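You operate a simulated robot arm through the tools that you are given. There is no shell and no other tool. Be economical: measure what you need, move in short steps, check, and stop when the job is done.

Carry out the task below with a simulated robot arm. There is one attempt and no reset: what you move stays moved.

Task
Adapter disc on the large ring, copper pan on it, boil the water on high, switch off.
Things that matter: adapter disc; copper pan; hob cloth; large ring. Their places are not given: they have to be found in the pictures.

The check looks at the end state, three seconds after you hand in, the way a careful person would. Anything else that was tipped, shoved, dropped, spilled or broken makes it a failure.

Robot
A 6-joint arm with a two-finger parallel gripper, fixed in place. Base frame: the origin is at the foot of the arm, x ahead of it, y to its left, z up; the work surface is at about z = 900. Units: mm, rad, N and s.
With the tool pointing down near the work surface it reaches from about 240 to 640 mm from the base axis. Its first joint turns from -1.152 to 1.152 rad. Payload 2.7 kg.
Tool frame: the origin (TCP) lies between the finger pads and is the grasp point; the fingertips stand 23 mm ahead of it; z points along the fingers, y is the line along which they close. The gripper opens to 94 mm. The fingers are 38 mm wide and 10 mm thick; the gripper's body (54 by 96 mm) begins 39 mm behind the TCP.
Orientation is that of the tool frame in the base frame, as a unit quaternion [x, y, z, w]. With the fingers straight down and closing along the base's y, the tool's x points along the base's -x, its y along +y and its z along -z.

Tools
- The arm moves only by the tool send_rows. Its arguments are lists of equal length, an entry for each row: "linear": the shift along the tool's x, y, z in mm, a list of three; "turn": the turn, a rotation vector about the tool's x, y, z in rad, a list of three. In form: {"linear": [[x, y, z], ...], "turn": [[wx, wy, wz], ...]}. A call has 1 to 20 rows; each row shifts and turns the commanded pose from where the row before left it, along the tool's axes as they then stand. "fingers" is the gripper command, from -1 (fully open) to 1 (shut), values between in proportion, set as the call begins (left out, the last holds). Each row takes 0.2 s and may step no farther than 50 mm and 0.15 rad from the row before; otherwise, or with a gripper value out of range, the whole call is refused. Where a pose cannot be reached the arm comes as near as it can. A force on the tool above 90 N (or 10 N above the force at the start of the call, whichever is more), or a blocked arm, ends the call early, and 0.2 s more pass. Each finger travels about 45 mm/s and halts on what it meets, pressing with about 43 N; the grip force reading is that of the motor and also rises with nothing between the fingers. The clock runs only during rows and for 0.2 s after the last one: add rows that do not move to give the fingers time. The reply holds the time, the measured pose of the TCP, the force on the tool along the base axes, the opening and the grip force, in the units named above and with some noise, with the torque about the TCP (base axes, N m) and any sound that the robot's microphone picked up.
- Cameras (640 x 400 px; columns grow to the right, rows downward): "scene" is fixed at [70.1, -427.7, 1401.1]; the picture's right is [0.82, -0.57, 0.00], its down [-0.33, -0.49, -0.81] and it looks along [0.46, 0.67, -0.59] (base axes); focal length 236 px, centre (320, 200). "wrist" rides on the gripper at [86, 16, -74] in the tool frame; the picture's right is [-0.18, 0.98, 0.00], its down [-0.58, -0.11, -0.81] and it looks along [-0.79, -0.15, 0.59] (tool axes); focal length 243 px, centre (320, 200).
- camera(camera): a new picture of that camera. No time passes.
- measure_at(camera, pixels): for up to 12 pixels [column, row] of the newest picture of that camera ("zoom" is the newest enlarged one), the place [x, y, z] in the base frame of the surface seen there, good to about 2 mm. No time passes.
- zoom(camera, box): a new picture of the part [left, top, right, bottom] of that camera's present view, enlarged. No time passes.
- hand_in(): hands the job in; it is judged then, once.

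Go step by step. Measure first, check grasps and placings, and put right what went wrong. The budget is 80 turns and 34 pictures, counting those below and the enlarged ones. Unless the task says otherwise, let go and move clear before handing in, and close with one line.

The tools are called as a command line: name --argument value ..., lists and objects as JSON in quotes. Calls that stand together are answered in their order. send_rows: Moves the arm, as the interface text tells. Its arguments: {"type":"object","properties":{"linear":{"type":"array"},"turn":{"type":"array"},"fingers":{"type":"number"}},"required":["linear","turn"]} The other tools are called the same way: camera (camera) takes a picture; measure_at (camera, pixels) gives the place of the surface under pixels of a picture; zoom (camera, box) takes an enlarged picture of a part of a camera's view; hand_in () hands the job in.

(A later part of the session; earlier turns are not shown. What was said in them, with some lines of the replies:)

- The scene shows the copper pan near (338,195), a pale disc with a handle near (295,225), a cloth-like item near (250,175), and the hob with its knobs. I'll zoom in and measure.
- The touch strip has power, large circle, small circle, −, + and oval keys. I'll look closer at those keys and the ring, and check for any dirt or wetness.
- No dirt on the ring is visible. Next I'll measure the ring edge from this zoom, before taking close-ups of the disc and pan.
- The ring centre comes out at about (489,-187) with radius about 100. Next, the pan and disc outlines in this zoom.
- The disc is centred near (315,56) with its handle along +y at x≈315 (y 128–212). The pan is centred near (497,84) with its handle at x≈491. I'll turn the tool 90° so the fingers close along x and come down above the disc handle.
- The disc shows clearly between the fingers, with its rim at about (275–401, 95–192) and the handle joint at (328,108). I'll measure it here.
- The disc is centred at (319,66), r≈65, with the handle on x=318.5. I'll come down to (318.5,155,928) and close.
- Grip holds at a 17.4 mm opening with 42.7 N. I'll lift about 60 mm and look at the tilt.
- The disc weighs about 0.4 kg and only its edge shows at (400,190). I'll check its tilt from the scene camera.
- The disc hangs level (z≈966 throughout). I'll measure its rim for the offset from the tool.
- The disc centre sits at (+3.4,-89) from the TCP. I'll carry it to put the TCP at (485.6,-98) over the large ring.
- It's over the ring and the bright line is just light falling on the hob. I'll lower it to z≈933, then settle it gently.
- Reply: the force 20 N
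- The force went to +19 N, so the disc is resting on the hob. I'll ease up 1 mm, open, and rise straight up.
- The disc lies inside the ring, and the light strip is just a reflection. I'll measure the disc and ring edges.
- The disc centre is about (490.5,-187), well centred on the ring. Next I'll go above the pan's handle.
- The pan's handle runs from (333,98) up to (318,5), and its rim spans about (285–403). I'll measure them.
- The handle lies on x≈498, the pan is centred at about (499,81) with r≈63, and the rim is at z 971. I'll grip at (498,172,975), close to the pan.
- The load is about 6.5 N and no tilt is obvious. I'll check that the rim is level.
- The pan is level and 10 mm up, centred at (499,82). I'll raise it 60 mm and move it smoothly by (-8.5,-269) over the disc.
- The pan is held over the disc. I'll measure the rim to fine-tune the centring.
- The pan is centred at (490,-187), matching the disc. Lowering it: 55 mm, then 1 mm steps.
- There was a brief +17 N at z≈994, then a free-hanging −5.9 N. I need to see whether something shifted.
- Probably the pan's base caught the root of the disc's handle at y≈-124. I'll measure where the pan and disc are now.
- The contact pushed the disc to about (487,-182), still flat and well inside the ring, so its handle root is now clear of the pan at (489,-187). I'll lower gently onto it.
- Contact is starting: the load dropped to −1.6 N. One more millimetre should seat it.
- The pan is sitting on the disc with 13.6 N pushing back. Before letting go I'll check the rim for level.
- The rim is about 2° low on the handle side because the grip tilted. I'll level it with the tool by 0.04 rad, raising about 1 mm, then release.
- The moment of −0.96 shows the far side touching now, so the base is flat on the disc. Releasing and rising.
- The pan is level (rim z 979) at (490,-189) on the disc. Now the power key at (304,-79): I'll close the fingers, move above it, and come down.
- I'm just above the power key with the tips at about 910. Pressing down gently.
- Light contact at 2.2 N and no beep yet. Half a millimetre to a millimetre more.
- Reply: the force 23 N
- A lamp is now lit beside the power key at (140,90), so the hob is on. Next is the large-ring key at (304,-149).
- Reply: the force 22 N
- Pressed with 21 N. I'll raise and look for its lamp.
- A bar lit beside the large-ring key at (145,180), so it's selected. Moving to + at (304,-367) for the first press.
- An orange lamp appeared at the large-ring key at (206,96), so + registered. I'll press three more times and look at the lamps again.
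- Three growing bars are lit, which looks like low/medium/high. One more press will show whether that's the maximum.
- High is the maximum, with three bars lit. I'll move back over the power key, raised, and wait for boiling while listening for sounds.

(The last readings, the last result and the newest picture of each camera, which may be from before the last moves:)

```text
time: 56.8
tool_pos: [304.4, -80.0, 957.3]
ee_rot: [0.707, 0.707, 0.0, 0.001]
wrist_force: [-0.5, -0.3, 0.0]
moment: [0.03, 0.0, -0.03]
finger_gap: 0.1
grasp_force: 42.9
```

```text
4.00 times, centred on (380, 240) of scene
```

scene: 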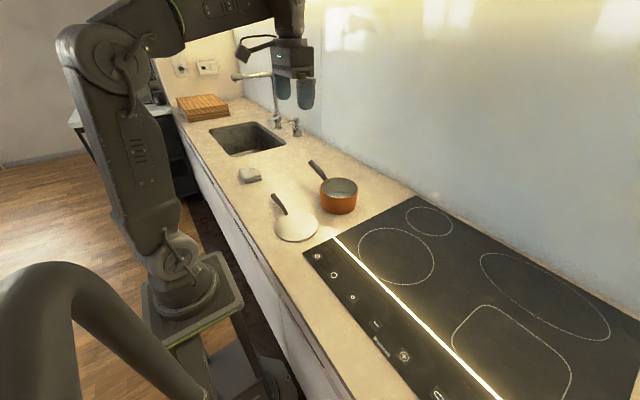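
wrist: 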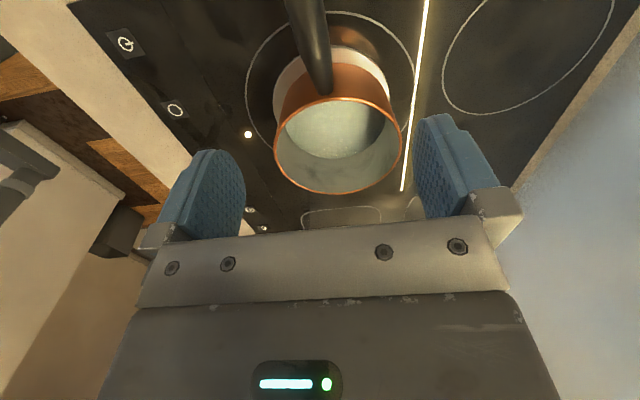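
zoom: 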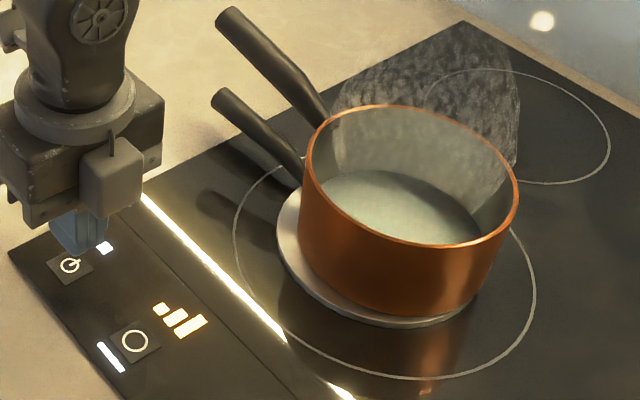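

Steam is rising at (430,90) but the water surface still looks smooth. I'll wait 4 s and look again.

send_rows --linear '[[0, 0, 0], [0, 0, 0], [0, 0, 0], [0, 0, 0], [0, 0, 0], [0, 0, 0], [0, 0, 0], [0, 0, 0], [0, 0, 0], [0, 0, 0], [0, 0, 0], [0, 0, 0], [0, 0, 0], [0, 0, 0], [0, 0, 0], [0, 0, 0], [0, 0, 0], [0, 0, 0], [0, 0, 0], [0, 0, 0]]' --turn '[[0, 0, 0], [0, 0, 0], [0, 0, 0], [0, 0, 0], [0, 0, 0], [0, 0, 0], [0, 0, 0], [0, 0, 0], [0, 0, 0], [0, 0, 0], [0, 0, 0], [0, 0, 0], [0, 0, 0], [0, 0, 0], [0, 0, 0], [0, 0, 0], [0, 0, 0], [0, 0, 0], [0, 0, 0], [0, 0, 0]]'

zoom --camera "scene" --box '[360, 190, 440, 260]'

```text
time: 61.0
tool_pos: [305.6, -81.2, 955.4]
ee_rot: [0.707, 0.707, 0.0, 0.001]
wrist_force: [-0.4, 0.4, 0.4]
moment: [0.0, -0.02, -0.01]
finger_gap: 0.1
grasp_force: 42.4
```

```text
5.71 times, centred on (400, 225) of scene
```

zoom: 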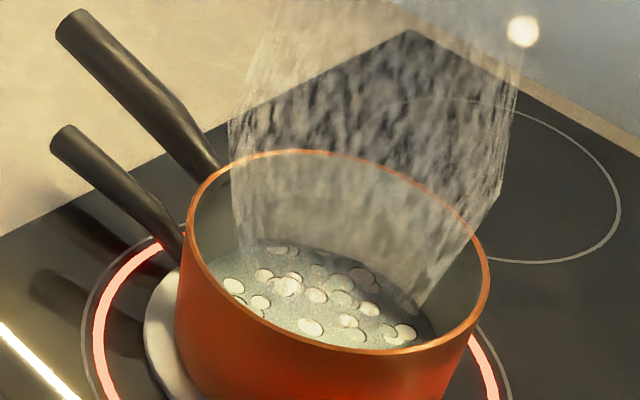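

Bubbles cover the water and steam is rising strongly, so it's boiling and the ring glows red. I'll press the power key to switch off.

send_rows --linear '[[0, 0, 15], [0, 0, 11], [0, 0, 4], [0, 0, 0.3], [0, 0, 0], [0, 0, -10], [0, 0, -20], [0, 0, -40], [0, 0, -40], [0, 0, 0]]' --turn '[[0, 0, 0], [0, 0, 0], [0, 0, 0], [0, 0, 0], [0, 0, 0], [0, 0, 0], [0, 0, 0], [0, 0, 0], [0, 0, 0], [0, 0, 0]]'

zoom --camera "scene" --box '[300, 190, 460, 290]'

```text
time: 63.2
tool_pos: [304.1, -80.0, 1038.1]
ee_rot: [0.707, 0.707, 0.0, 0.0]
wrist_force: [-0.6, -1.0, 0.2]
moment: [0.02, -0.01, 0.01]
finger_gap: 0.0
grasp_force: 42.7
```

```text
4.00 times, centred on (380, 240) of scene
```

zoom: 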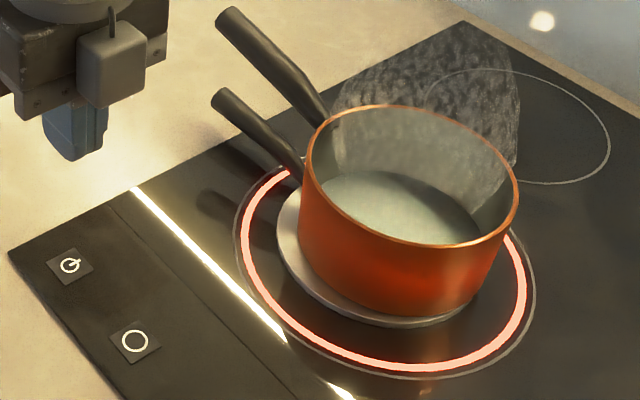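

All the lamps are out and the boil has died down. The ring still shows its residual-heat glow. I'll open the fingers, let a moment pass, and check the whole scene.

send_rows --linear '[[10, 0, -30], [10, 0, -30], [0, 0, 0], [0, 0, 0], [0, 0, 0], [0, 0, 0], [0, 0, 0], [0, 0, 0], [0, 0, 0], [0, 0, 0]]' --turn '[[0, 0, 0], [0, 0, 0], [0, 0, 0], [0, 0, 0], [0, 0, 0], [0, 0, 0], [0, 0, 0], [0, 0, 0], [0, 0, 0], [0, 0, 0]]' --fingers -1

camera --camera "scene"

```text
time: 65.4
tool_pos: [305.4, -58.2, 1095.8]
ee_rot: [0.707, 0.707, 0.0, 0.0]
wrist_force: [-0.1, -0.1, 0.1]
moment: [-0.01, -0.01, 0.03]
finger_gap: 94.1
grasp_force: 0.0
```

```text
5 pictures are left
```

scene: 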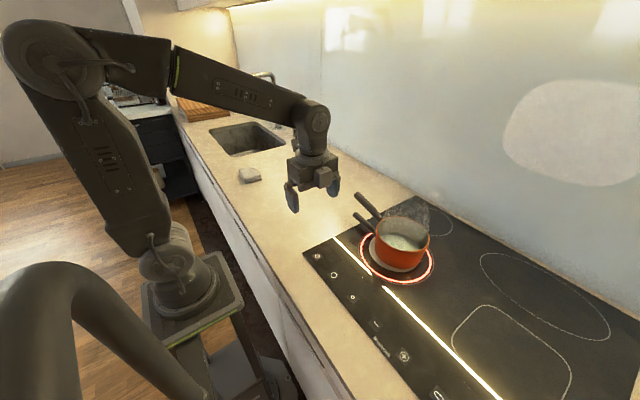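

The pan sits on the disc on the large ring, the hob lamps are out, the cloth is untouched, and the arm is clear. Handing in.

hand_in

```text
The job is handed in.
```

The adapter disc is on the large ring with the copper pan on it; the water was boiled on high and the hob is switched off.
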